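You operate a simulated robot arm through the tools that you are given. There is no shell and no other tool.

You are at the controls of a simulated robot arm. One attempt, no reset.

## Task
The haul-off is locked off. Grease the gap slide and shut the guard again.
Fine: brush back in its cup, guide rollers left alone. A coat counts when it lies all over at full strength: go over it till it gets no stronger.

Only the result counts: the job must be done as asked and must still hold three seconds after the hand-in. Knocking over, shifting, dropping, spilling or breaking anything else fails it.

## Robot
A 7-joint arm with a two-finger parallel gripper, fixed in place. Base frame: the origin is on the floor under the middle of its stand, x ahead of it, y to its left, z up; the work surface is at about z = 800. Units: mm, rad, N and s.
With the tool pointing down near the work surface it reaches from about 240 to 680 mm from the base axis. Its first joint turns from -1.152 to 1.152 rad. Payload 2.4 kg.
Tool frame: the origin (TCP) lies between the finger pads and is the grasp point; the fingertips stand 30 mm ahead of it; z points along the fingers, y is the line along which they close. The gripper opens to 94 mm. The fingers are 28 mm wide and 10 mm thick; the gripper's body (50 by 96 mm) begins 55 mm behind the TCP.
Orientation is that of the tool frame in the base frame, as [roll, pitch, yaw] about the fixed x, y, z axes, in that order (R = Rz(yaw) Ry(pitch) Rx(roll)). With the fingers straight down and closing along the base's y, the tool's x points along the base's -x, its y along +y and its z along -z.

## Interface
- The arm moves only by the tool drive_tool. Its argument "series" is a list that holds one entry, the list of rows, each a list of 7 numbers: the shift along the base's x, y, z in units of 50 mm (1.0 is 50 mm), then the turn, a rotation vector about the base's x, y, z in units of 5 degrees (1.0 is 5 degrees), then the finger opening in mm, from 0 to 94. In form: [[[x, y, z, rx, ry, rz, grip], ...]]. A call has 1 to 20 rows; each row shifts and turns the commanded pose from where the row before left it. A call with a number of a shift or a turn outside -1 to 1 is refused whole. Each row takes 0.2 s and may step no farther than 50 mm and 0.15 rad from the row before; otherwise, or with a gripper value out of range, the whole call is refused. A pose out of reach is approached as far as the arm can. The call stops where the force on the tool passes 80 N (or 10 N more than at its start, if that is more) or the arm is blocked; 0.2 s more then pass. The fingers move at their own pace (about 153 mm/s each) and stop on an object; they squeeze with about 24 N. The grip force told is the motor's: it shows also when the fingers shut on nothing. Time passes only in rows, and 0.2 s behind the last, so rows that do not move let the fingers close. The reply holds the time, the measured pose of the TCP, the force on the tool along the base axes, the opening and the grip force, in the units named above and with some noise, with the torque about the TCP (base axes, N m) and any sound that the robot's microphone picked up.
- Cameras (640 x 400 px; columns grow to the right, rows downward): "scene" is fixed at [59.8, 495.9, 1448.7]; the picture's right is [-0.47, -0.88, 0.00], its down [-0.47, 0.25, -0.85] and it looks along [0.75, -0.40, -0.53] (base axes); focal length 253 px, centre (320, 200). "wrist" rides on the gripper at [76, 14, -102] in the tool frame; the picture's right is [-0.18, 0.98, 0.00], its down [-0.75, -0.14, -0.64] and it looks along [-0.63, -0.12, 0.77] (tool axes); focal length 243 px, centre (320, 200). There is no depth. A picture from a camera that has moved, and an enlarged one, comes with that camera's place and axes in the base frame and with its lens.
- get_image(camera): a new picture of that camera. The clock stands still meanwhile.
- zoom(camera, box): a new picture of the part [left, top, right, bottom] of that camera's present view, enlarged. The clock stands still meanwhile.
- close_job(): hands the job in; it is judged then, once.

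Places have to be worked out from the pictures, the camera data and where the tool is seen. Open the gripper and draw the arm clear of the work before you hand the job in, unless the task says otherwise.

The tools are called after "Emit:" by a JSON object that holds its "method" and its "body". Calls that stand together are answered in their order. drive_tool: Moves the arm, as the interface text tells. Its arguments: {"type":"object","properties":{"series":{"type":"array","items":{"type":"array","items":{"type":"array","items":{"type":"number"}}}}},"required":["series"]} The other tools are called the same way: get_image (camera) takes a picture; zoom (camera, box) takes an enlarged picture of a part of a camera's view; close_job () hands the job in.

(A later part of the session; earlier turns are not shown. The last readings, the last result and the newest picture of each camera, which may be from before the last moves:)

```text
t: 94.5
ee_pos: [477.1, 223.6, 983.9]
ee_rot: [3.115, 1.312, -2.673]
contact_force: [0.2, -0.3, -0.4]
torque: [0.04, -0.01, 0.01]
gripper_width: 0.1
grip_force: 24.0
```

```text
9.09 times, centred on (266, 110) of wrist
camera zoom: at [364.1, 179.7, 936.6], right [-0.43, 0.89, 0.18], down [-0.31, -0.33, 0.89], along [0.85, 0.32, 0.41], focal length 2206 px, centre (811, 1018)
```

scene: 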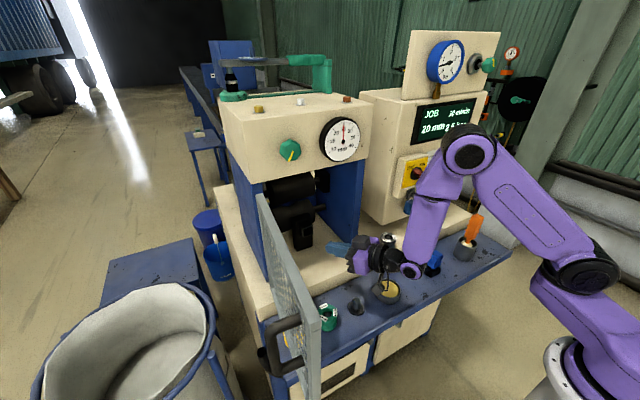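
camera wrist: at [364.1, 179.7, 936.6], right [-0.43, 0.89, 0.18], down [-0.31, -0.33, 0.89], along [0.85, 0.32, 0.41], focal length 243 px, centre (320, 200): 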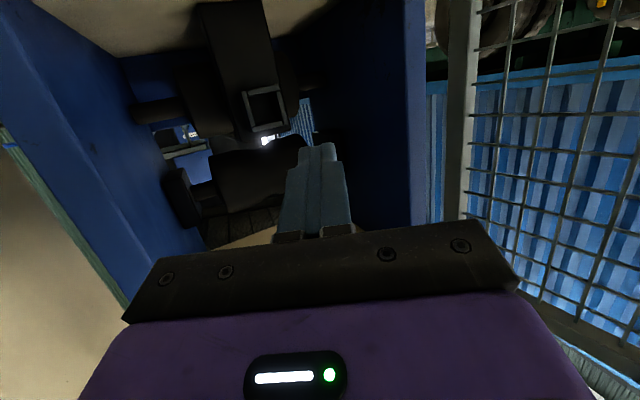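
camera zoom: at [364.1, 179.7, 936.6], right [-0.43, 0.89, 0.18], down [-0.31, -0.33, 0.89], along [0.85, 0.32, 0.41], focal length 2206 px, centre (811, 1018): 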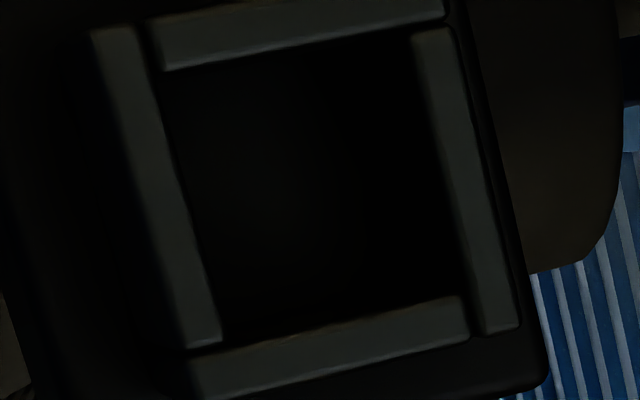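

The pocket has a back face with soft shading, so it's a recess on the post. It is the only distinct feature behind the guard, so I treat it as the slide seat and will check for colour after a first touch of grease. I retrace the same safe path back to hand-vertical, then up, to fetch the brush.

Emit:
{"method": "drive_tool", "body": {"series": [[[-0.32, -0.16, -0.14, -0.53, 0.85, 0.28, 0], [-0.32, -0.16, -0.14, -0.53, 0.85, 0.28, 0], [-0.32, -0.16, -0.14, -0.53, 0.85, 0.28, 0], [-0.32, -0.16, -0.14, -0.53, 0.85, 0.28, 0], [-0.32, -0.16, -0.14, -0.53, 0.85, 0.28, 0], [-0.344, -0.204, -0.212, -0.62, 0.78, 0.28, 0], [-0.344, -0.204, -0.212, -0.62, 0.78, 0.28, 0], [-0.344, -0.204, -0.212, -0.62, 0.78, 0.28, 0], [-0.344, -0.204, -0.212, -0.62, 0.78, 0.28, 0], [-0.344, -0.204, -0.212, -0.62, 0.78, 0.28, 0], [-0.239, -0.215, -0.714, -0.669, 0.743, 0, 0], [-0.247, -0.222, -0.684, -0.669, 0.743, 0, 0], [-0.253, -0.227, -0.656, -0.669, 0.743, 0, 0], [-0.257, -0.231, -0.626, -0.669, 0.743, 0, 0], [-0.259, -0.233, -0.596, -0.669, 0.743, 0, 0], [0, 0, 0, 0, 0, 0, 0]]]}}

Emit:
{"method": "zoom", "body": {"camera": "scene", "box": [400, 100, 640, 400]}}

```text
t: 97.9
ee_pos: [250.1, 77.0, 731.7]
ee_rot: [3.135, 0.006, -2.407]
contact_force: [0.2, -0.6, -0.1]
torque: [0.0, -0.02, 0.0]
gripper_width: 0.0
grip_force: 24.5
```

```text
1.33 times, centred on (520, 250) of scene
camera zoom: at [59.8, 495.9, 1448.7], right [-0.47, -0.88, 0.0], down [-0.47, 0.25, -0.85], along [0.75, -0.4, -0.53], focal length 338 px, centre (53, 133)
```

zoom: 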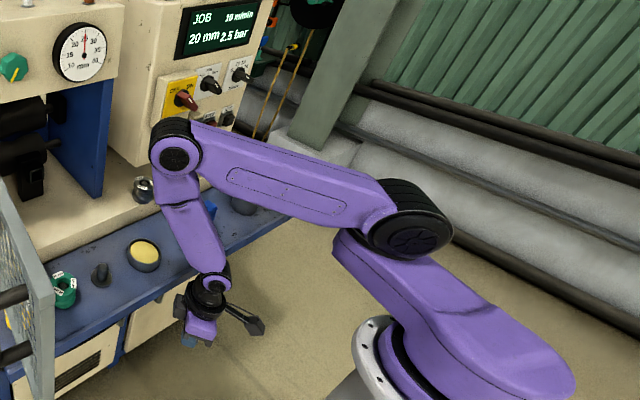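

Same pose reached; the elbow is clearly past vertical. With the hand exactly vertical I rise and move out, back through the crossing.

Emit:
{"method": "drive_tool", "body": {"series": [[[0.1, 0, 0.5, 0.07, 0, 0, 0], [0.1, 0, 0.6, 0, 0, 0, 0], [0.15, 0, 0.7, 0, 0, 0, 0], [0.15, 0, 0.7, 0, 0, 0, 0], [0.15, 0, 0.8, 0, 0, 0, 0], [0.15, 0, 0.8, 0, 0, 0, 0], [0.15, 0, 0.8, 0, 0, 0, 0], [0, 0, 0, 0, 0, 0, 0]]]}}

Emit:
{"method": "zoom", "body": {"camera": "scene", "box": [400, 100, 640, 400]}}

```text
t: 99.7
ee_pos: [296.5, 76.4, 977.2]
ee_rot: [3.128, 0.008, -2.407]
contact_force: [1.1, 0.2, -1.1]
torque: [-0.01, 0.0, -0.01]
gripper_width: 0.1
grip_force: 23.9
```

```text
1.33 times, centred on (520, 250) of scene
camera zoom: at [59.8, 495.8, 1448.7], right [-0.47, -0.88, 0.0], down [-0.47, 0.25, -0.85], along [0.75, -0.4, -0.53], focal length 338 px, centre (53, 133)
```

zoom: 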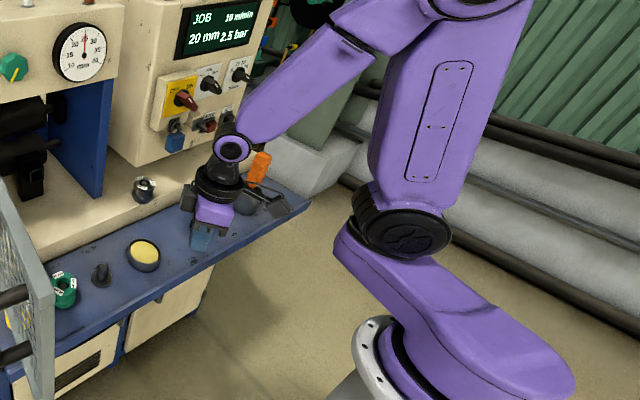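

The crossing went smoothly. I head over to the brush, rising and swinging to −y with the gripper opening.

Emit:
{"method": "drive_tool", "body": {"series": [[[0.15, -0.5, 0.75, 0, 0, -1, 0], [0.15, -0.6, 0.7, 0, 0, -1, 0], [0.15, -0.7, 0.6, 0, 0, -1, 30], [0.15, -0.8, 0.5, 0, 0, -1, 60], [0.15, -0.8, 0.4, 0, 0, -1, 60], [0.15, -0.8, 0.3, 0, 0, -1, 60], [0.1, -0.8, 0.2, 0, 0, -1, 60], [0, 0, 0, 0, 0, -1, 60], [0, 0, 0, 0, 0, -1, 60], [0, 0, 0, 0, 0, -1, 60], [0, 0, 0, 0, 0, 0, 60]]]}}

Emit:
{"method": "get_image", "body": {"camera": "wrist"}}

Emit:
{"method": "get_image", "body": {"camera": "scene"}}

```text
t: 102.1
ee_pos: [346.0, -174.6, 1146.9]
ee_rot: [3.127, 0.009, 3.003]
contact_force: [-0.2, 0.0, -0.5]
torque: [0.0, 0.02, 0.02]
gripper_width: 60.3
grip_force: 0.0
```

```text
taken
camera wrist: at [269.2, -150.6, 1251.2], right [0.32, 0.95, 0.01], down [0.72, -0.25, 0.65], along [0.62, -0.2, -0.76], focal length 243 px, centre (320, 200)
```

wrist: 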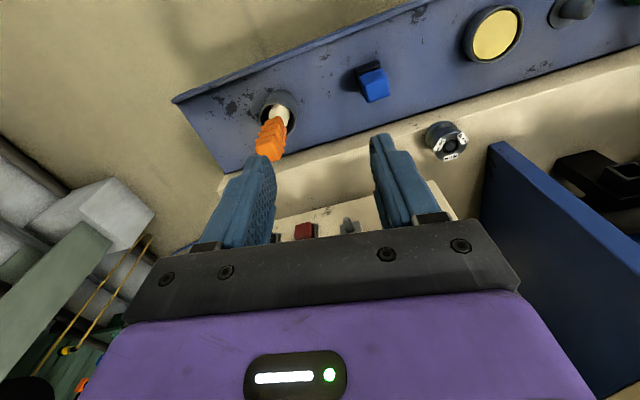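

```text
taken
```

scene: 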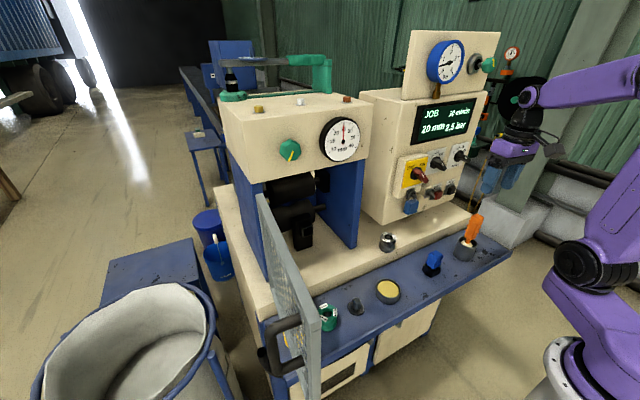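

Brush and cup are in good view of both cameras. I zoom on the brush in each to triangulate its handle axis.

Emit:
{"method": "zoom", "body": {"camera": "wrist", "box": [245, 80, 305, 170]}}

Emit:
{"method": "zoom", "body": {"camera": "scene", "box": [450, 210, 495, 265]}}

```text
4.44 times, centred on (275, 125) of wrist
camera zoom: at [269.2, -150.6, 1251.2], right [0.32, 0.95, 0.01], down [0.72, -0.25, 0.65], along [0.62, -0.2, -0.76], focal length 1078 px, centre (520, 533)
```

zoom: 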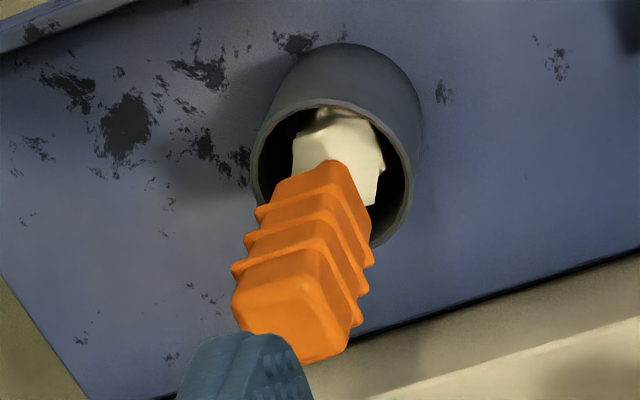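

```text
7.27 times, centred on (472, 238) of scene
camera zoom: at [59.8, 495.9, 1448.7], right [-0.47, -0.88, 0.0], down [-0.47, 0.25, -0.85], along [0.75, -0.4, -0.53], focal length 1843 px, centre (-789, -73)
```

zoom: 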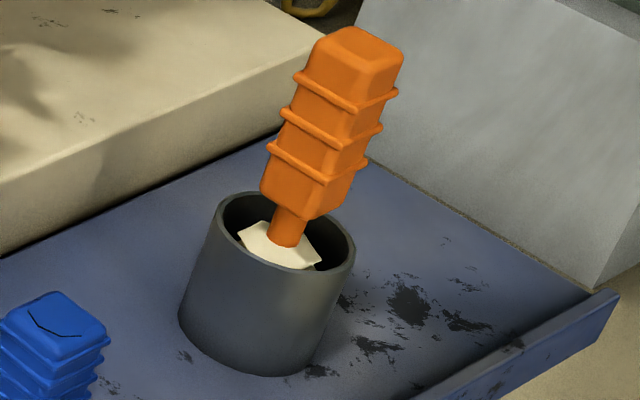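

The handle axis projects parallel to the local vertical in the scene view, so the brush stands upright at about (400,−260): handle top z≈970, neck at ≈862. I zoom on its top to read how the square handle is turned.

Emit:
{"method": "zoom", "body": {"camera": "wrist", "box": [252, 110, 292, 165]}}

Emit:
{"method": "zoom", "body": {"camera": "scene", "box": [463, 208, 488, 243]}}

```text
7.27 times, centred on (272, 138) of wrist
camera zoom: at [269.2, -150.6, 1251.2], right [0.32, 0.95, 0.01], down [0.72, -0.25, 0.65], along [0.62, -0.2, -0.76], focal length 1764 px, centre (669, 654)
```

zoom: 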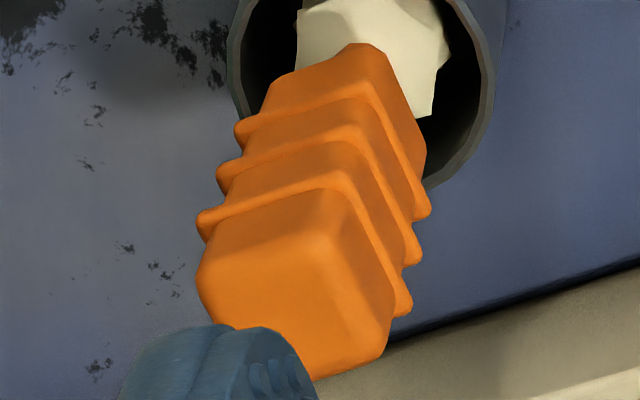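

```text
11.43 times, centred on (476, 226) of scene
camera zoom: at [59.8, 495.9, 1448.7], right [-0.47, -0.88, 0.0], down [-0.47, 0.25, -0.85], along [0.75, -0.4, -0.53], focal length 2896 px, centre (-1457, -91)
```

zoom: 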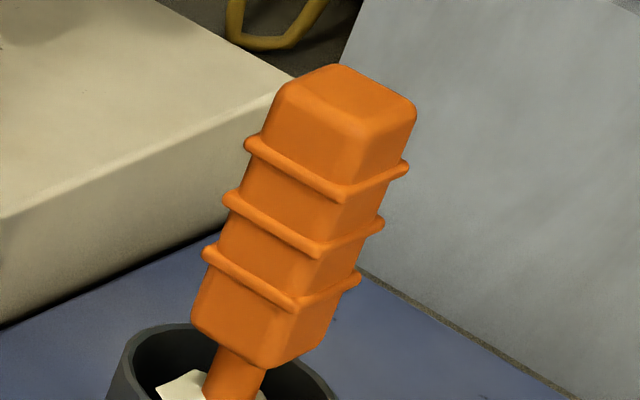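

The handle faces lie almost along x and y (turned ≈4°). I move above it at (399.5,−261) with the tool turned 4° and the fingers open 74, for a check before descending.

Emit:
{"method": "drive_tool", "body": {"series": [[[0.36, -0.575, -0.68, -0.17, 0.1, 0.8, 74], [0.36, -0.575, -0.68, 0, 0, 0.8, 74], [0.35, -0.574, -0.68, 0, 0, 0.8, 74], [0, 0, 0, 0, 0, 0, 74]]]}}

Emit:
{"method": "get_image", "body": {"camera": "wrist"}}

Emit:
{"method": "zoom", "body": {"camera": "scene", "box": [430, 140, 530, 270]}}

```text
t: 103.1
ee_pos: [400.7, -257.0, 1049.3]
ee_rot: [-3.137, 0.001, -3.069]
contact_force: [0.6, -1.2, -0.2]
torque: [-0.02, 0.01, 0.0]
gripper_width: 73.9
grip_force: 0.1
```

```text
taken
camera wrist: at [321.9, -249.2, 1151.7], right [0.11, 0.99, 0.0], down [0.76, -0.09, 0.64], along [0.64, -0.07, -0.77], focal length 243 px, centre (320, 200)
```

wrist: 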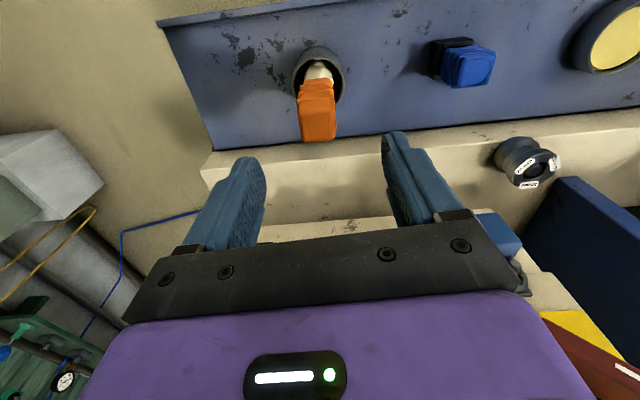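

```text
3.08 times, centred on (480, 205) of scene
camera zoom: at [59.8, 495.8, 1448.7], right [-0.47, -0.88, 0.0], down [-0.47, 0.25, -0.85], along [0.75, -0.4, -0.53], focal length 780 px, centre (-172, 185)
```

zoom: 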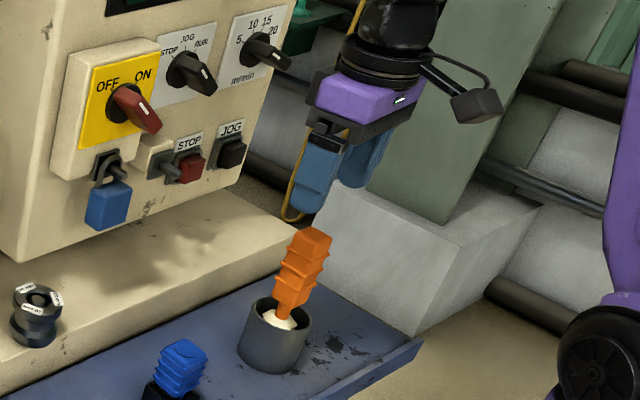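

The brush top sits at (318,127), right where the tool axis should meet it, within about 2 mm. I descend around the handle with a 1.5 mm correction.

Emit:
{"method": "drive_tool", "body": {"series": [[[0, -0.03, -0.5, 0, 0, 0, 74], [0, 0, -0.5, 0, 0, 0, 74], [0, 0, -0.5, 0, 0, 0, 74], [0, 0, -0.5, 0, 0, 0, 74], [0, 0, -0.26, 0, 0, 0, 74], [0, 0, 0, 0, 0, 0, 74]]]}}

Emit:
{"method": "get_image", "body": {"camera": "wrist"}}

Emit:
{"method": "zoom", "body": {"camera": "scene", "box": [430, 160, 510, 270]}}

```text
t: 104.5
ee_pos: [400.2, -260.2, 934.1]
ee_rot: [-3.139, 0.004, -3.069]
contact_force: [-0.3, 0.5, 0.2]
torque: [-0.01, 0.01, 0.01]
gripper_width: 74.0
grip_force: 0.0
```

```text
taken
camera wrist: at [321.5, -252.1, 1036.7], right [0.11, 0.99, 0.0], down [0.76, -0.09, 0.64], along [0.64, -0.07, -0.77], focal length 243 px, centre (320, 200)
```

wrist: 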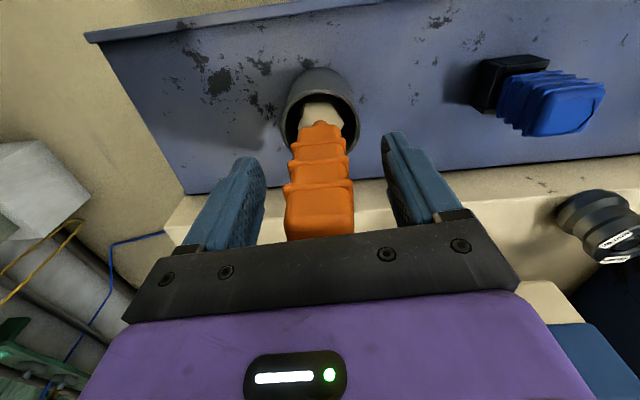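

```text
3.64 times, centred on (470, 215) of scene
camera zoom: at [59.8, 495.9, 1448.7], right [-0.47, -0.88, 0.0], down [-0.47, 0.25, -0.85], along [0.75, -0.4, -0.53], focal length 922 px, centre (-226, 146)
```

zoom: 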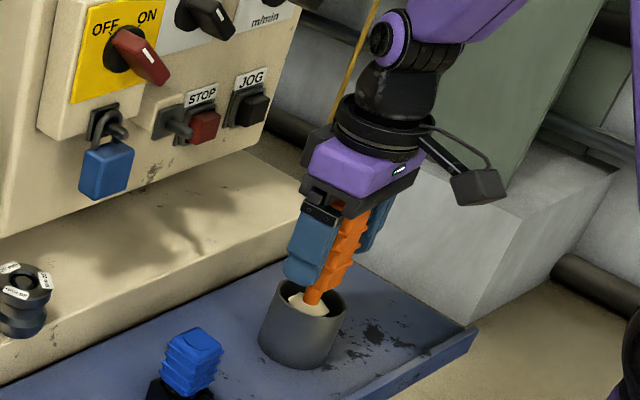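

The handle stands centred between the fingers. I close on it.

Emit:
{"method": "drive_tool", "body": {"series": [[[0, 0, 0, 0, 0, 0, 40], [0, 0, 0, 0, 0, 0, 20], [0, 0, 0, 0, 0, 0, 0], [0, 0, 0, 0, 0, 0, 0]]]}}

Emit:
{"method": "get_image", "body": {"camera": "wrist"}}

```text
t: 105.5
ee_pos: [400.6, -259.9, 933.4]
ee_rot: [-3.141, 0.001, -3.072]
contact_force: [-0.2, 0.8, -0.4]
torque: [0.0, 0.0, -0.01]
gripper_width: 32.7
grip_force: 24.3
```

```text
taken
camera wrist: at [321.5, -252.2, 1037.0], right [0.11, 0.99, 0.0], down [0.76, -0.09, 0.64], along [0.64, -0.07, -0.77], focal length 243 px, centre (320, 200)
```

wrist: 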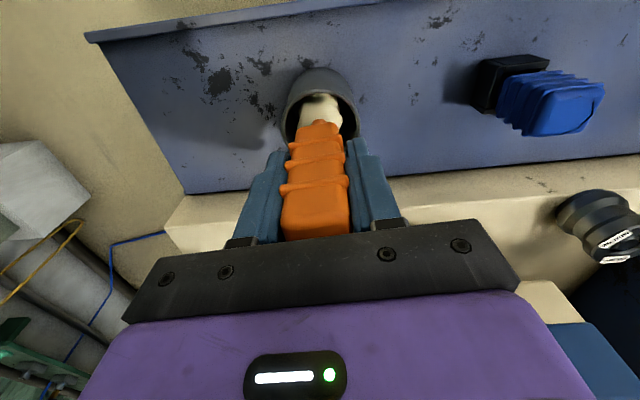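

Gripped at 32.7 mm with no side load. I remember this cup pose (TCP 400.6, −259.9, 933.4) for the return and lift straight up.

Emit:
{"method": "drive_tool", "body": {"series": [[[0, 0, 0.3, 0, 0, 0, 0], [0, 0, 0.5, 0, 0, 0, 0], [0, 0, 0.5, 0, 0, 0, 0], [0, 0, 0.5, 0, 0, 0, 0], [0, 0, 0.5, 0, 0, 0, 0], [0, 0, 0.5, 0, 0, 0, 0], [0, 0, 0.2, 0, 0, 0, 0], [0, 0, 0, 0, 0, 0, 0]]]}}

Emit:
{"method": "get_image", "body": {"camera": "wrist"}}

Emit:
{"method": "zoom", "body": {"camera": "scene", "box": [430, 130, 530, 270]}}

```text
t: 107.3
ee_pos: [400.8, -260.7, 1083.8]
ee_rot: [-3.14, 0.001, -3.071]
contact_force: [-0.4, 0.2, -1.0]
torque: [0.0, 0.02, -0.02]
gripper_width: 32.5
grip_force: 24.4
```

```text
taken
camera wrist: at [321.0, -253.1, 1188.0], right [0.11, 0.99, 0.0], down [0.76, -0.09, 0.64], along [0.64, -0.07, -0.77], focal length 243 px, centre (320, 200)
```

wrist: 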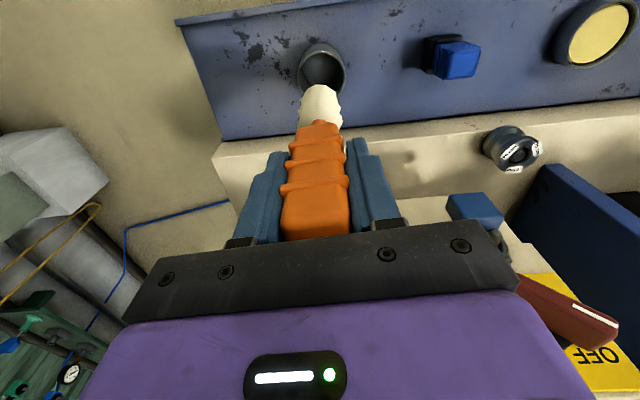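

```text
2.86 times, centred on (480, 200) of scene
camera zoom: at [59.8, 495.9, 1448.7], right [-0.47, -0.88, 0.0], down [-0.47, 0.25, -0.85], along [0.75, -0.4, -0.53], focal length 724 px, centre (-137, 200)
```

zoom: 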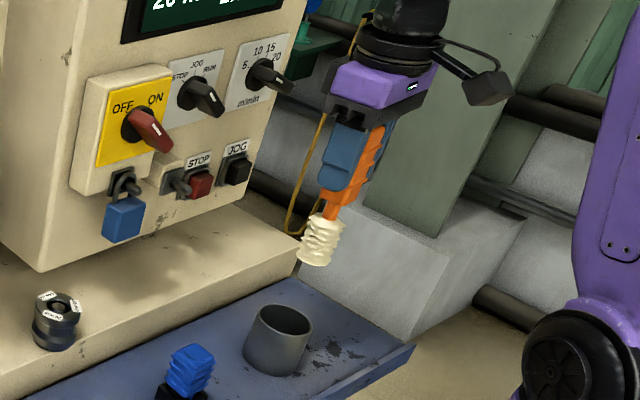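

The brush is out and the cup stands undisturbed. I zoom on the brush head to get its length and width.

Emit:
{"method": "zoom", "body": {"camera": "scene", "box": [465, 165, 505, 225]}}

Emit:
{"method": "zoom", "body": {"camera": "wrist", "box": [280, 70, 360, 250]}}

```text
6.67 times, centred on (485, 195) of scene
camera zoom: at [59.8, 495.9, 1448.7], right [-0.47, -0.88, 0.0], down [-0.47, 0.25, -0.85], along [0.75, -0.4, -0.53], focal length 1689 px, centre (-780, 233)
```

zoom: 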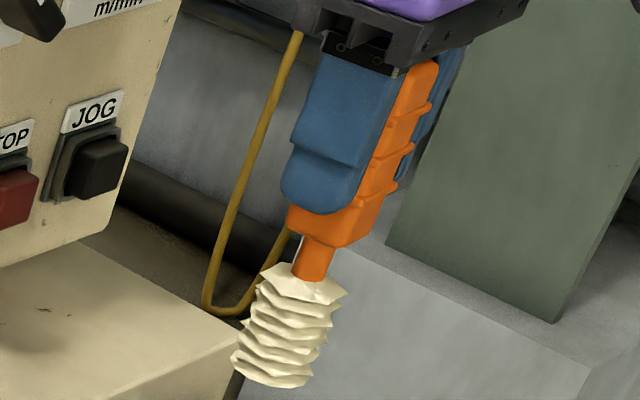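

```text
2.22 times, centred on (320, 160) of wrist
camera zoom: at [321.0, -253.1, 1188.0], right [0.11, 0.99, 0.0], down [0.76, -0.09, 0.64], along [0.64, -0.07, -0.77], focal length 539 px, centre (320, 289)
```

zoom: 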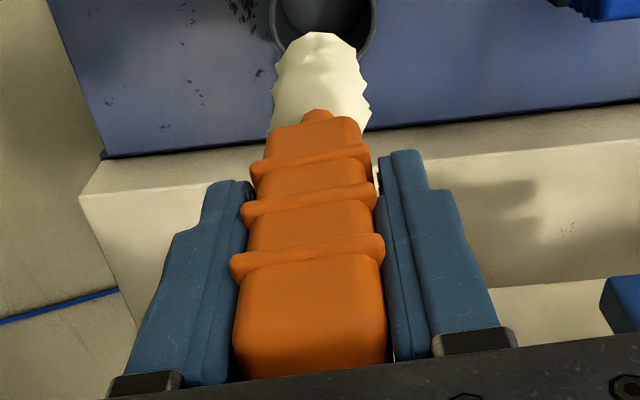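

The head is a white block about 32–35 mm wide, with its tip ≈127 mm ahead of the TCP. I carry it at this height over to the grease pot and check alignment there.

Emit:
{"method": "drive_tool", "body": {"series": [[[-0.01, 0.6, 0, 0, 0, 0, 0], [-0.01, 0.75, 0, 0, 0, 0, 0], [-0.02, 0.8, 0, 0, 0, 0, 0], [-0.02, 0.8, 0, 0, 0, 0, 0], [-0.02, 0.8, 0, 0, 0, 0, 0], [-0.02, 0.8, 0, 0, 0, 0, 0], [-0.01, 0.8, 0, 0, 0, 0, 0], [-0.01, 0.8, 0, 0, 0, 0, 0], [0, 0.6, 0, 0, 0, 0, 0], [0, 0.2, 0, 0, 0, 0, 0], [0, 0, 0, 0, 0, 0, 0]]]}}

Emit:
{"method": "get_image", "body": {"camera": "wrist"}}

Emit:
{"method": "get_image", "body": {"camera": "scene"}}

```text
t: 109.7
ee_pos: [395.3, 85.3, 1081.8]
ee_rot: [-3.14, 0.003, -3.071]
contact_force: [-0.3, 0.0, -1.0]
torque: [0.03, 0.02, -0.02]
gripper_width: 32.8
grip_force: 23.9
```

```text
taken
camera wrist: at [315.2, 94.0, 1185.7], right [0.11, 0.99, 0.0], down [0.76, -0.09, 0.64], along [0.64, -0.07, -0.77], focal length 243 px, centre (320, 200)
```

wrist: 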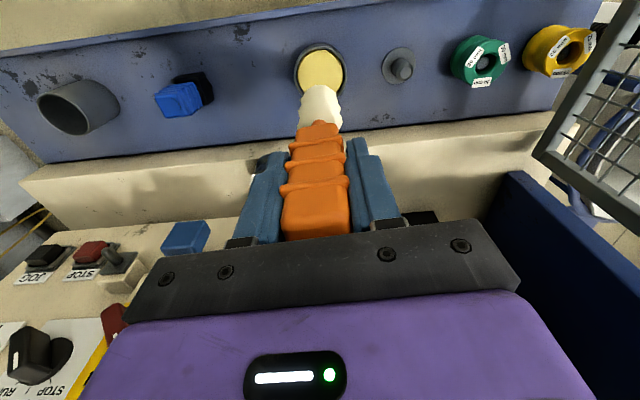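

```text
taken
```

scene: 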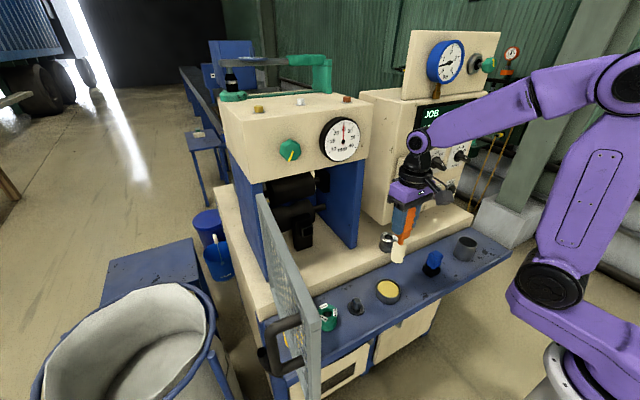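

The pot centre works out at (391,88). I shift over it and lower the brush so the tip goes about 10 mm into the grease, watching the force.

Emit:
{"method": "drive_tool", "body": {"series": [[[-0.08, 0.05, -0.6, 0, 0, 0, 0], [0, 0, -0.7, 0, 0, 0, 0], [0, 0, -0.7, 0, 0, 0, 0], [0, 0, -0.5, 0, 0, 0, 0], [0, 0, -0.2, 0, 0, 0, 0], [0, 0, 0, 0, 0, 0, 0]]]}}

Emit:
{"method": "get_image", "body": {"camera": "wrist"}}

Emit:
{"method": "zoom", "body": {"camera": "scene", "box": [360, 230, 430, 310]}}

```text
t: 111.1
ee_pos: [390.0, 88.7, 948.9]
ee_rot: [-3.14, 0.005, -3.07]
contact_force: [1.3, 0.5, 17.9]
torque: [0.0, -0.11, 0.01]
gripper_width: 32.8
grip_force: 24.1
```

```text
taken
camera wrist: at [310.8, 96.3, 1052.2], right [0.11, 0.99, 0.0], down [0.76, -0.09, 0.65], along [0.64, -0.07, -0.76], focal length 243 px, centre (320, 200)
```

wrist: 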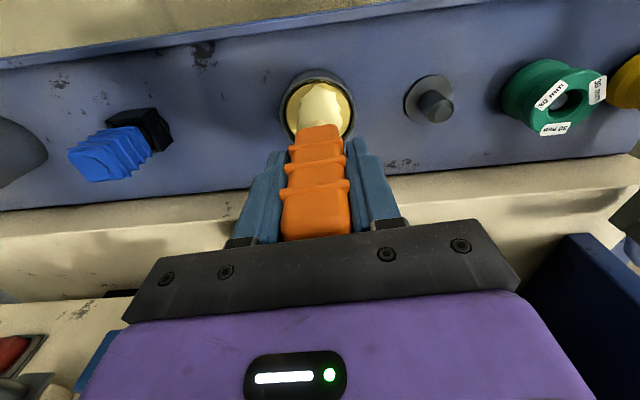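

```text
5.00 times, centred on (395, 270) of scene
camera zoom: at [59.6, 495.8, 1448.7], right [-0.47, -0.88, 0.0], down [-0.47, 0.25, -0.85], along [0.75, -0.4, -0.53], focal length 1267 px, centre (-55, -150)
```

zoom: 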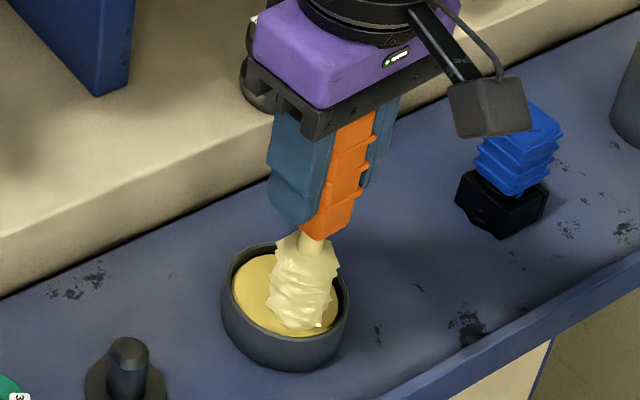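

The head touches the grease (18 N up) and has turned pale yellow, so it's picking it up. I hold briefly, then lift and look at the head.

Emit:
{"method": "drive_tool", "body": {"series": [[[0, 0.05, 0, 0, 0, 0, 0], [0, -0.1, 0, 0, 0, 0, 0], [0, 0.05, 0, 0, 0, 0, 0], [0, 0, 0.3, 0, 0, 0, 0], [0, 0, 0.6, 0, 0, 0, 0], [0, 0, 0.8, 0, 0, 0, 0], [0, 0, 0.8, 0, 0, 0, 0], [0, 0, 0, 0, 0, 0, 0]]]}}

Emit:
{"method": "zoom", "body": {"camera": "scene", "box": [360, 200, 440, 310]}}

Emit:
{"method": "zoom", "body": {"camera": "wrist", "box": [270, 40, 370, 180]}}

```text
t: 112.9
ee_pos: [389.6, 90.1, 1074.0]
ee_rot: [-3.141, 0.003, -3.071]
contact_force: [0.5, -1.4, -1.0]
torque: [0.04, 0.0, -0.02]
gripper_width: 32.6
grip_force: 24.3
```

```text
3.64 times, centred on (400, 255) of scene
camera zoom: at [59.8, 495.9, 1448.7], right [-0.47, -0.88, 0.0], down [-0.47, 0.25, -0.85], along [0.75, -0.4, -0.53], focal length 922 px, centre (29, 0)
```

zoom: 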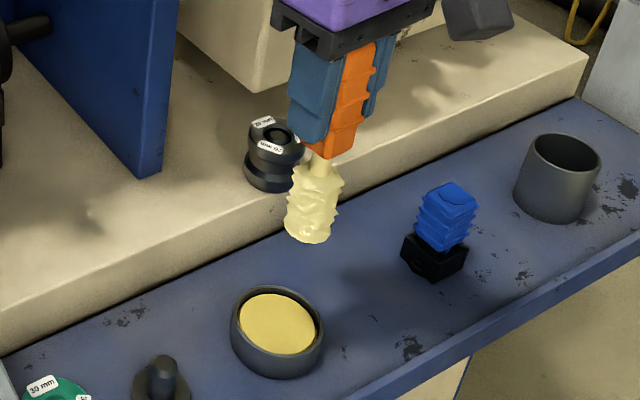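

```text
2.86 times, centred on (320, 110) of wrist
camera zoom: at [310.4, 98.4, 1176.6], right [0.11, 0.99, 0.0], down [0.76, -0.09, 0.64], along [0.64, -0.07, -0.77], focal length 693 px, centre (320, 457)
```

zoom: 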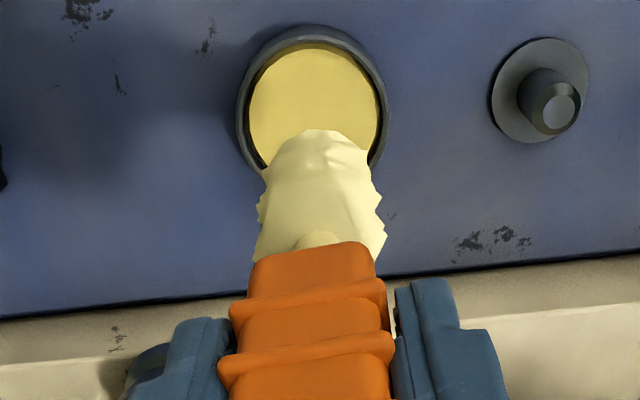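

The brush is well loaded. Now I take the same proven route to change the wrist branch: in front of the shelf and down with the hand exactly vertical, yawing to azimuth ≈42° on the way.

Emit:
{"method": "drive_tool", "body": {"series": [[[-0.6, -0.084, -0.49, 0, 0, 0.95, 0], [-0.6, -0.084, -0.49, 0, 0, 0.95, 0], [-0.6, -0.084, -0.49, 0, 0, 0.95, 0], [-0.05, 0.035, -0.71, 0, 0, 0.95, 0], [-0.05, 0.035, -0.71, 0, 0, 0.95, 0], [-0.05, 0.035, -0.71, 0, 0, 0.95, 0], [-0.05, 0.035, -0.71, 0, 0, 0.95, 0], [-0.05, 0.035, -0.71, 0, 0, 0.95, 0], [-0.25, -0.07, -0.3, 0, 0, 0, 0], [-0.25, -0.07, -0.3, 0, 0, 0, 0], [-0.25, -0.07, -0.28, 0, 0, 0, 0], [0, 0, -0.45, 0, 0, 0, 0], [0, 0, -0.45, 0, 0, 0, 0], [0, 0, 0, 0, 0, 0, 0]]]}}

Emit:
{"method": "zoom", "body": {"camera": "scene", "box": [400, 100, 640, 400]}}

```text
t: 115.9
ee_pos: [250.7, 75.5, 735.4]
ee_rot: [-3.139, 0.001, -2.409]
contact_force: [1.1, 0.6, -1.2]
torque: [0.03, -0.01, -0.01]
gripper_width: 32.7
grip_force: 24.5
```

```text
1.33 times, centred on (520, 250) of scene
camera zoom: at [59.8, 495.9, 1448.7], right [-0.47, -0.88, 0.0], down [-0.47, 0.25, -0.85], along [0.75, -0.4, -0.53], focal length 338 px, centre (53, 133)
```

zoom: 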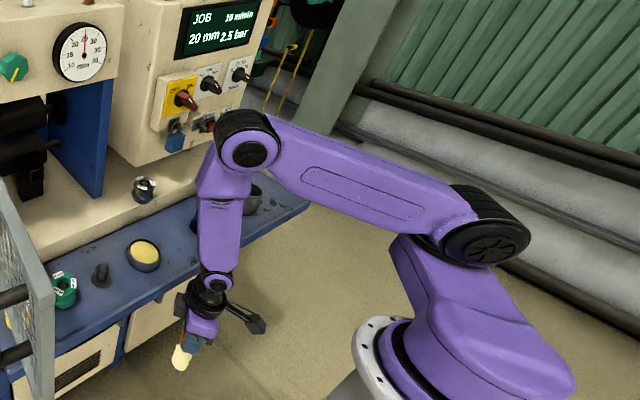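

Same state as before. To keep the longer tool (with brush) clear of the shelf edge, I yaw to azimuth 75° and tilt along the front of the shelf while rising.

Emit:
{"method": "drive_tool", "body": {"series": [[[0, 0, 0, 0, 0, 0.94, 0], [0, 0, 0, 0, 0, 0.94, 0], [0, 0, 0, 0, 0, 0.94, 0], [0, 0, 0, 0, 0, 0.94, 0], [0, 0, 0, 0, 0, 0.94, 0], [0, 0, 0, 0, 0, 0.94, 0], [0, 0, 0, 0, 0, 0.94, 0], [0.09, 0.336, 0.504, 0.966, -0.259, 0, 0], [0.09, 0.334, 0.534, 0.966, -0.259, 0, 0], [0.088, 0.328, 0.564, 0.966, -0.259, 0, 0], [0.086, 0.321, 0.592, 0.966, -0.259, 0, 0], [0.083, 0.311, 0.622, 0.966, -0.259, 0, 0], [0.08, 0.299, 0.65, 0.966, -0.259, 0, 0], [0.076, 0.284, 0.676, 0.966, -0.259, 0, 0], [0.071, 0.267, 0.7, 0.966, -0.259, 0, 0]]]}}

Emit:
{"method": "zoom", "body": {"camera": "scene", "box": [340, 100, 640, 400]}}

```text
t: 119.1
ee_pos: [282.5, 199.5, 976.5]
ee_rot: [3.14, 0.698, -1.834]
contact_force: [-0.1, -1.1, -0.4]
torque: [0.02, 0.01, 0.0]
gripper_width: 32.9
grip_force: 23.7
```

```text
1.33 times, centred on (490, 250) of scene
camera zoom: at [59.8, 495.9, 1448.7], right [-0.47, -0.88, 0.0], down [-0.47, 0.25, -0.85], along [0.75, -0.4, -0.53], focal length 338 px, centre (93, 133)
```

zoom: 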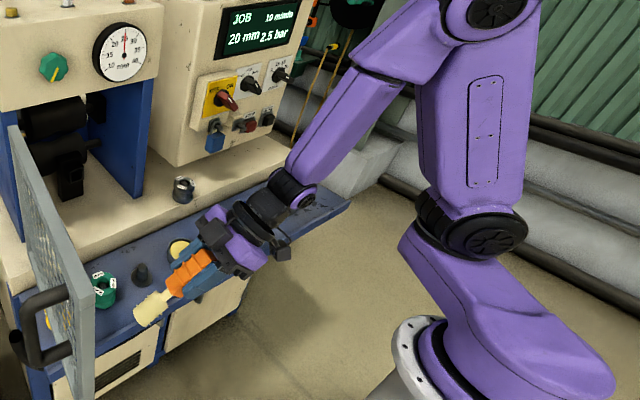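

No flags. I swing the hand back about the wrist to azimuth 25°, gaining a little height over the shelf items.

Emit:
{"method": "drive_tool", "body": {"series": [[[0.214, -0.068, 0.06, 0, 0, -1, 0], [0.208, -0.086, 0.06, 0, 0, -1, 0], [0.199, -0.104, 0.06, 0, 0, -1, 0], [0.19, -0.12, 0.06, 0, 0, -1, 0], [0.178, -0.136, 0.06, 0, 0, -1, 0], [0.166, -0.152, 0.06, 0, 0, -1, 0], [0.152, -0.166, 0.06, 0, 0, -1, 0], [0.136, -0.178, 0.06, 0, 0, -1, 0], [0.12, -0.19, 0.06, 0, 0, -1, 0], [0.104, -0.199, 0.06, 0, 0, -1, 0], [0, 0, 0, 0, 0, 0, 0]]]}}

Emit:
{"method": "get_image", "body": {"camera": "wrist"}}

Emit:
{"method": "get_image", "body": {"camera": "scene"}}

```text
t: 121.5
ee_pos: [366.2, 130.0, 1004.8]
ee_rot: [-3.139, 0.7, -2.708]
contact_force: [-0.5, 0.7, -0.9]
torque: [0.02, 0.03, 0.01]
gripper_width: 32.7
grip_force: 23.6
```

```text
taken
camera wrist: at [245.5, 88.8, 1035.2], right [-0.28, 0.95, 0.12], down [0.21, -0.06, 0.98], along [0.94, 0.3, -0.18], focal length 243 px, centre (320, 200)
```

wrist: 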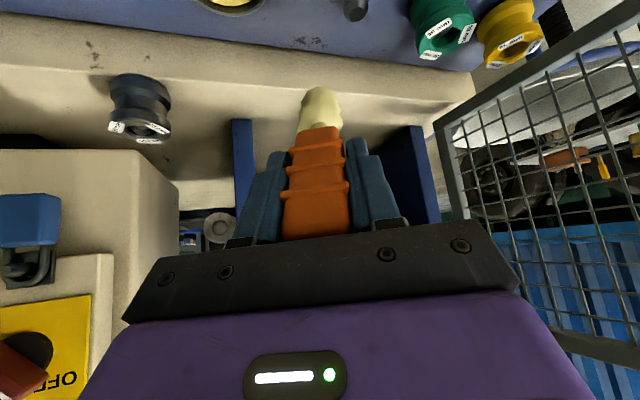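

```text
taken
```

scene: 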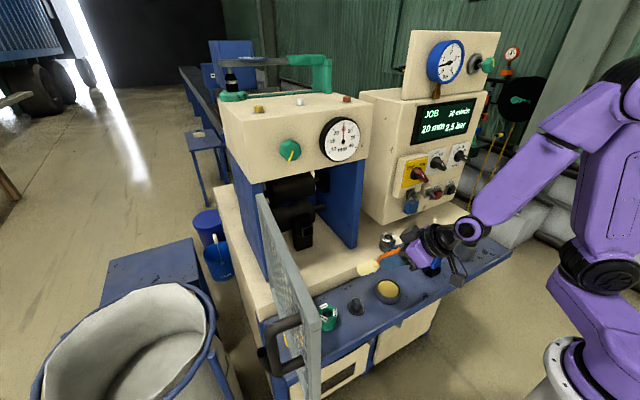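

Now I level the hand to about −15° elevation while moving in toward the opening, stopping with the brush tip ~45 mm short of the framed pocket.

Emit:
{"method": "drive_tool", "body": {"series": [[[0.31, 0.16, -0.068, 0.4, -0.9, -0.14, 0], [0.31, 0.16, -0.068, 0.4, -0.9, -0.14, 0], [0.31, 0.16, -0.068, 0.39, -0.91, -0.14, 0], [0.31, 0.16, -0.068, 0.38, -0.92, -0.14, 0], [0.31, 0.16, -0.068, 0.37, -0.92, -0.14, 0], [0.31, 0.16, -0.068, 0.36, -0.93, -0.14, 0], [0.31, 0.16, -0.068, 0.35, -0.93, -0.14, 0], [0, 0, 0, 0, 0, 0, 0]]]}}

Emit:
{"method": "get_image", "body": {"camera": "wrist"}}

Emit:
{"method": "zoom", "body": {"camera": "scene", "box": [270, 170, 400, 270]}}

```text
t: 123.3
ee_pos: [474.0, 183.2, 981.7]
ee_rot: [3.141, 1.307, -2.795]
contact_force: [0.2, -0.4, -0.8]
torque: [-0.03, -0.03, 0.03]
gripper_width: 32.6
grip_force: 23.9
```

```text
taken
camera wrist: at [356.5, 156.2, 935.4], right [-0.29, 0.94, 0.18], down [-0.35, -0.28, 0.9], along [0.89, 0.2, 0.41], focal length 243 px, centre (320, 200)
```

wrist: 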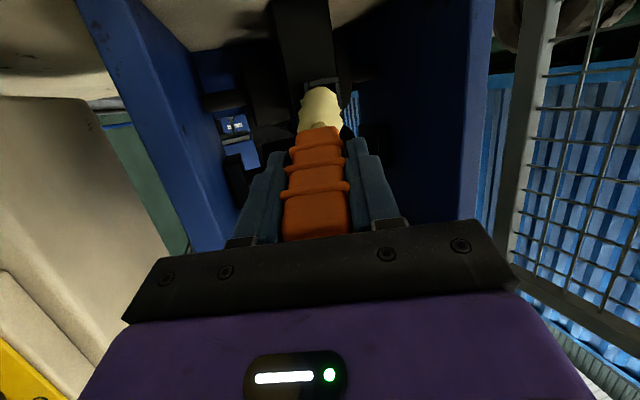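

```text
4.00 times, centred on (335, 220) of scene
camera zoom: at [59.8, 495.9, 1448.7], right [-0.47, -0.88, 0.0], down [-0.47, 0.25, -0.85], along [0.75, -0.4, -0.53], focal length 1014 px, centre (260, 120)
```

zoom: 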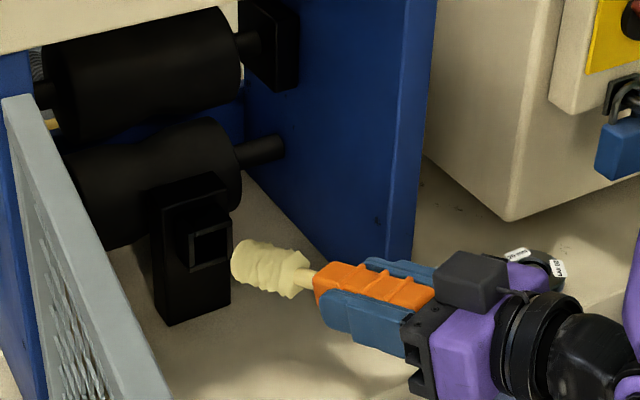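

The brush tip (≈589,225,949) points straight at the pocket about 48 mm ahead. I advance along the brush axis in small steps to touch it gently.

Emit:
{"method": "drive_tool", "body": {"series": [[[0.145, 0.053, -0.03, 0, 0, 0, 0], [0.145, 0.053, -0.03, 0, 0, 0, 0], [0.145, 0.053, -0.03, 0, 0, 0, 0], [0.145, 0.053, -0.03, 0, 0, 0, 0], [0, 0, 0, 0, 0, 0, 0]]]}}

Emit:
{"method": "zoom", "body": {"camera": "scene", "box": [285, 200, 345, 250]}}

Emit:
{"method": "zoom", "body": {"camera": "wrist", "box": [270, 30, 370, 150]}}

```text
t: 124.5
ee_pos: [505.5, 195.6, 975.5]
ee_rot: [-3.14, 1.307, -2.793]
contact_force: [0.1, 1.4, -0.6]
torque: [0.04, 0.02, 0.18]
gripper_width: 32.7
grip_force: 23.9
```

```text
8.00 times, centred on (315, 225) of scene
camera zoom: at [59.8, 495.9, 1448.7], right [-0.47, -0.88, 0.0], down [-0.47, 0.25, -0.85], along [0.75, -0.4, -0.53], focal length 2027 px, centre (360, 0)
```

zoom: 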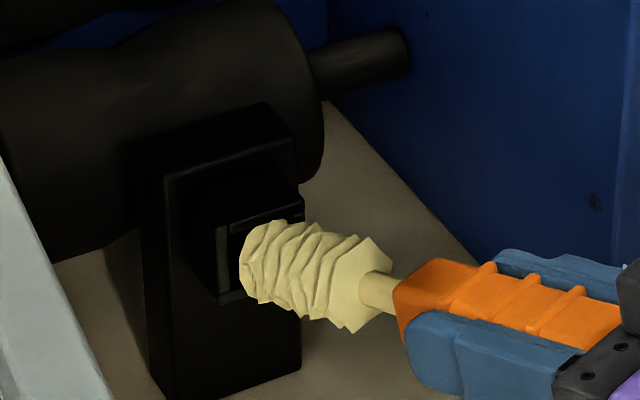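

```text
3.33 times, centred on (320, 90) of wrist
camera zoom: at [386.1, 167.8, 929.8], right [-0.29, 0.94, 0.18], down [-0.35, -0.28, 0.9], along [0.89, 0.2, 0.41], focal length 809 px, centre (320, 567)
```

zoom: 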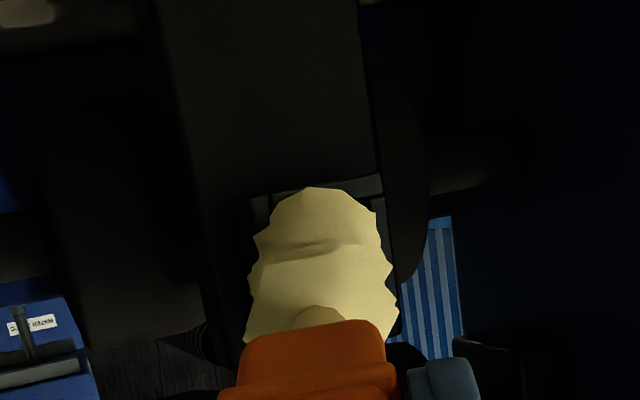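

The tip is just at the mouth of the frame, well centred. I go on in 5 mm steps.

Emit:
{"method": "drive_tool", "body": {"series": [[[0.091, 0.033, -0.026, 0, 0, 0, 0], [0.091, 0.033, -0.026, 0, 0, 0, 0], [0.091, 0.033, -0.026, 0, 0, 0, 0], [0, 0, 0, 0, 0, 0, 0]]]}}

Emit:
{"method": "zoom", "body": {"camera": "scene", "box": [285, 200, 345, 250]}}

```text
t: 125.5
ee_pos: [516.6, 200.1, 971.0]
ee_rot: [3.141, 1.303, -2.795]
contact_force: [-1.8, 0.2, 6.3]
torque: [0.24, -0.63, 0.13]
gripper_width: 32.8
grip_force: 23.8
```

```text
8.00 times, centred on (315, 225) of scene
camera zoom: at [59.6, 495.8, 1448.7], right [-0.47, -0.88, 0.0], down [-0.47, 0.25, -0.85], along [0.75, -0.4, -0.53], focal length 2027 px, centre (360, 0)
```

zoom: 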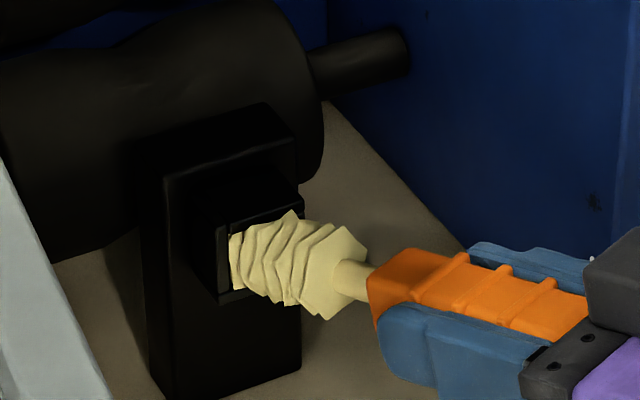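

The head is entering the frame, with light upward contact (6 N) on its lower lip. I raise 3 mm and continue horizontally.

Emit:
{"method": "drive_tool", "body": {"series": [[[0, 0, 0.07, 0, 0, 0, 0], [0.1, 0, 0, 0, 0, 0, 0], [0.1, 0, 0, 0, 0, 0, 0], [0, 0, 0, 0, 0, 0, 0]]]}}

Emit:
{"method": "zoom", "body": {"camera": "scene", "box": [285, 200, 345, 250]}}

```text
t: 126.5
ee_pos: [524.9, 201.2, 975.4]
ee_rot: [-3.137, 1.301, -2.784]
contact_force: [-18.2, 5.7, -0.6]
torque: [0.02, 0.39, 0.55]
gripper_width: 32.9
grip_force: 23.7
```

```text
8.00 times, centred on (315, 225) of scene
camera zoom: at [59.2, 496.0, 1448.7], right [-0.47, -0.88, 0.0], down [-0.47, 0.25, -0.85], along [0.75, -0.4, -0.53], focal length 2027 px, centre (360, 0)
```

zoom: 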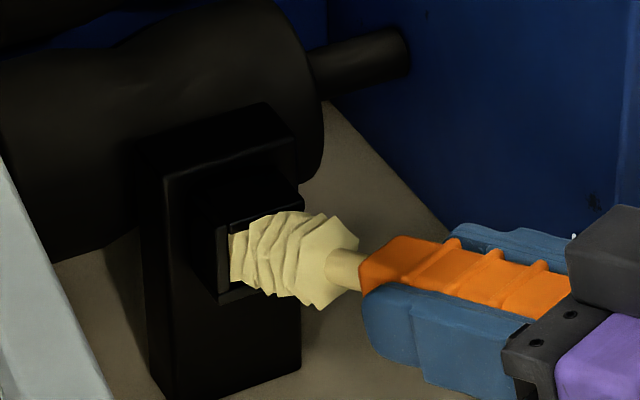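

Contact at −18 N with the tip ~6 mm inside the frame. I back out and look at the pocket for colour.

Emit:
{"method": "drive_tool", "body": {"series": [[[-0.1, 0, 0, 0, 0, 0, 0], [-0.3, -0.1, 0.05, 0, 0, 0, 0], [-0.5, -0.2, 0.1, 0, 0, 0, 0], [-0.5, -0.2, 0.1, 0, 0, 0, 0], [0, 0, 0, 0, 0, 0, 0]]]}}

Emit:
{"method": "zoom", "body": {"camera": "scene", "box": [285, 200, 345, 250]}}

Emit:
{"method": "zoom", "body": {"camera": "scene", "box": [299, 225, 315, 238]}}

Emit:
{"method": "zoom", "body": {"camera": "wrist", "box": [270, 30, 370, 150]}}

```text
t: 127.7
ee_pos: [457.7, 174.2, 986.9]
ee_rot: [-3.141, 1.304, -2.794]
contact_force: [-0.2, -0.5, -1.0]
torque: [0.02, 0.01, 0.0]
gripper_width: 32.8
grip_force: 24.7
```

```text
8.00 times, centred on (315, 225) of scene
camera zoom: at [59.8, 495.9, 1448.7], right [-0.47, -0.88, 0.0], down [-0.47, 0.25, -0.85], along [0.75, -0.4, -0.53], focal length 2027 px, centre (360, 0)
```

zoom: 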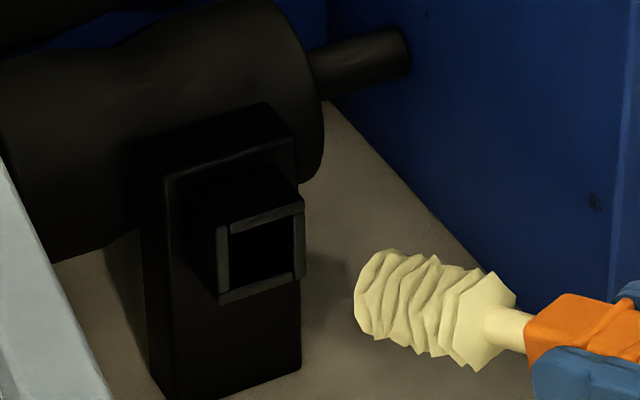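

```text
16.00 times, centred on (307, 232) of scene
camera zoom: at [59.8, 495.9, 1448.7], right [-0.47, -0.88, 0.0], down [-0.47, 0.25, -0.85], along [0.75, -0.4, -0.53], focal length 4054 px, centre (528, -304)
```

zoom: 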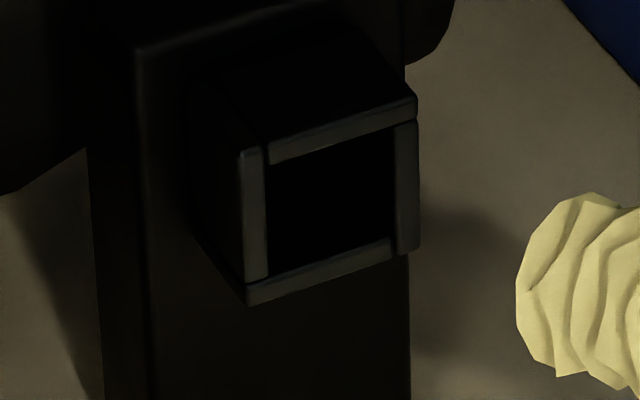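

```text
3.33 times, centred on (320, 90) of wrist
camera zoom: at [338.8, 146.5, 941.3], right [-0.29, 0.94, 0.18], down [-0.35, -0.28, 0.9], along [0.89, 0.2, 0.41], focal length 809 px, centre (320, 567)
```

zoom: 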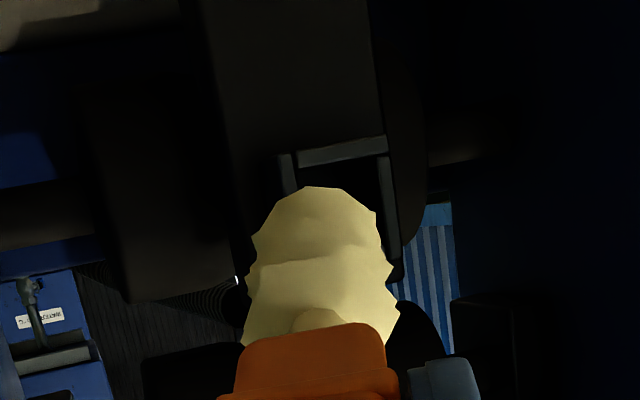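

No colour on the frame or in the pocket, though the tip only got ~6 mm in. Before forcing anything, I look again at the other candidates from here: right-hand block, wall and post.

Emit:
{"method": "get_image", "body": {"camera": "wrist"}}

Emit:
{"method": "zoom", "body": {"camera": "wrist", "box": [190, 60, 290, 220]}}

Emit:
{"method": "zoom", "body": {"camera": "wrist", "box": [330, 20, 480, 220]}}

Emit:
{"method": "zoom", "body": {"camera": "scene", "box": [270, 165, 350, 225]}}

```text
taken
camera wrist: at [338.8, 146.5, 941.3], right [-0.29, 0.94, 0.18], down [-0.35, -0.28, 0.9], along [0.89, 0.2, 0.41], focal length 243 px, centre (320, 200)
```

wrist: 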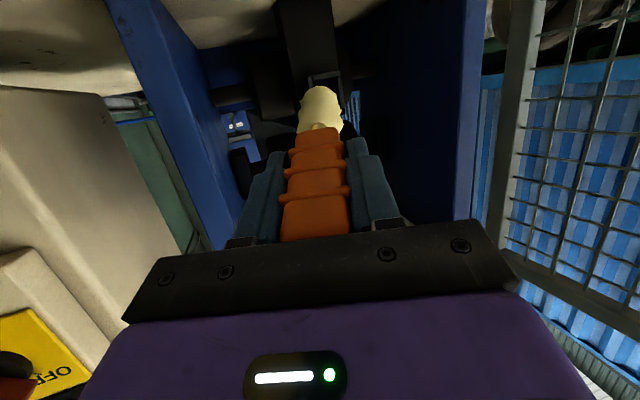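

```text
2.50 times, centred on (240, 140) of wrist
camera zoom: at [338.8, 146.5, 941.3], right [-0.29, 0.94, 0.18], down [-0.35, -0.28, 0.9], along [0.89, 0.2, 0.41], focal length 606 px, centre (520, 350)
```

zoom: 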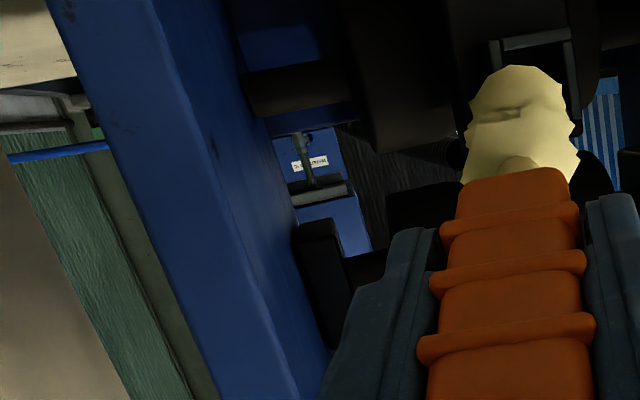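

```text
2.00 times, centred on (405, 120) of wrist
camera zoom: at [338.8, 146.5, 941.3], right [-0.29, 0.94, 0.18], down [-0.35, -0.28, 0.9], along [0.89, 0.2, 0.41], focal length 485 px, centre (150, 360)
```

zoom: 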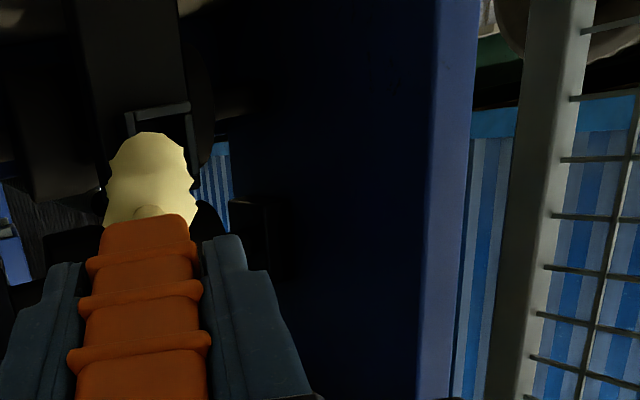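

```text
6.67 times, centred on (310, 195) of scene
camera zoom: at [59.8, 495.9, 1448.7], right [-0.47, -0.88, 0.0], down [-0.47, 0.25, -0.85], along [0.75, -0.4, -0.53], focal length 1689 px, centre (387, 233)
```

zoom: 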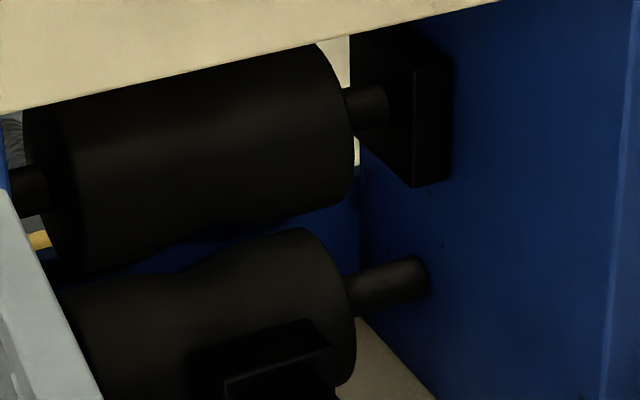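

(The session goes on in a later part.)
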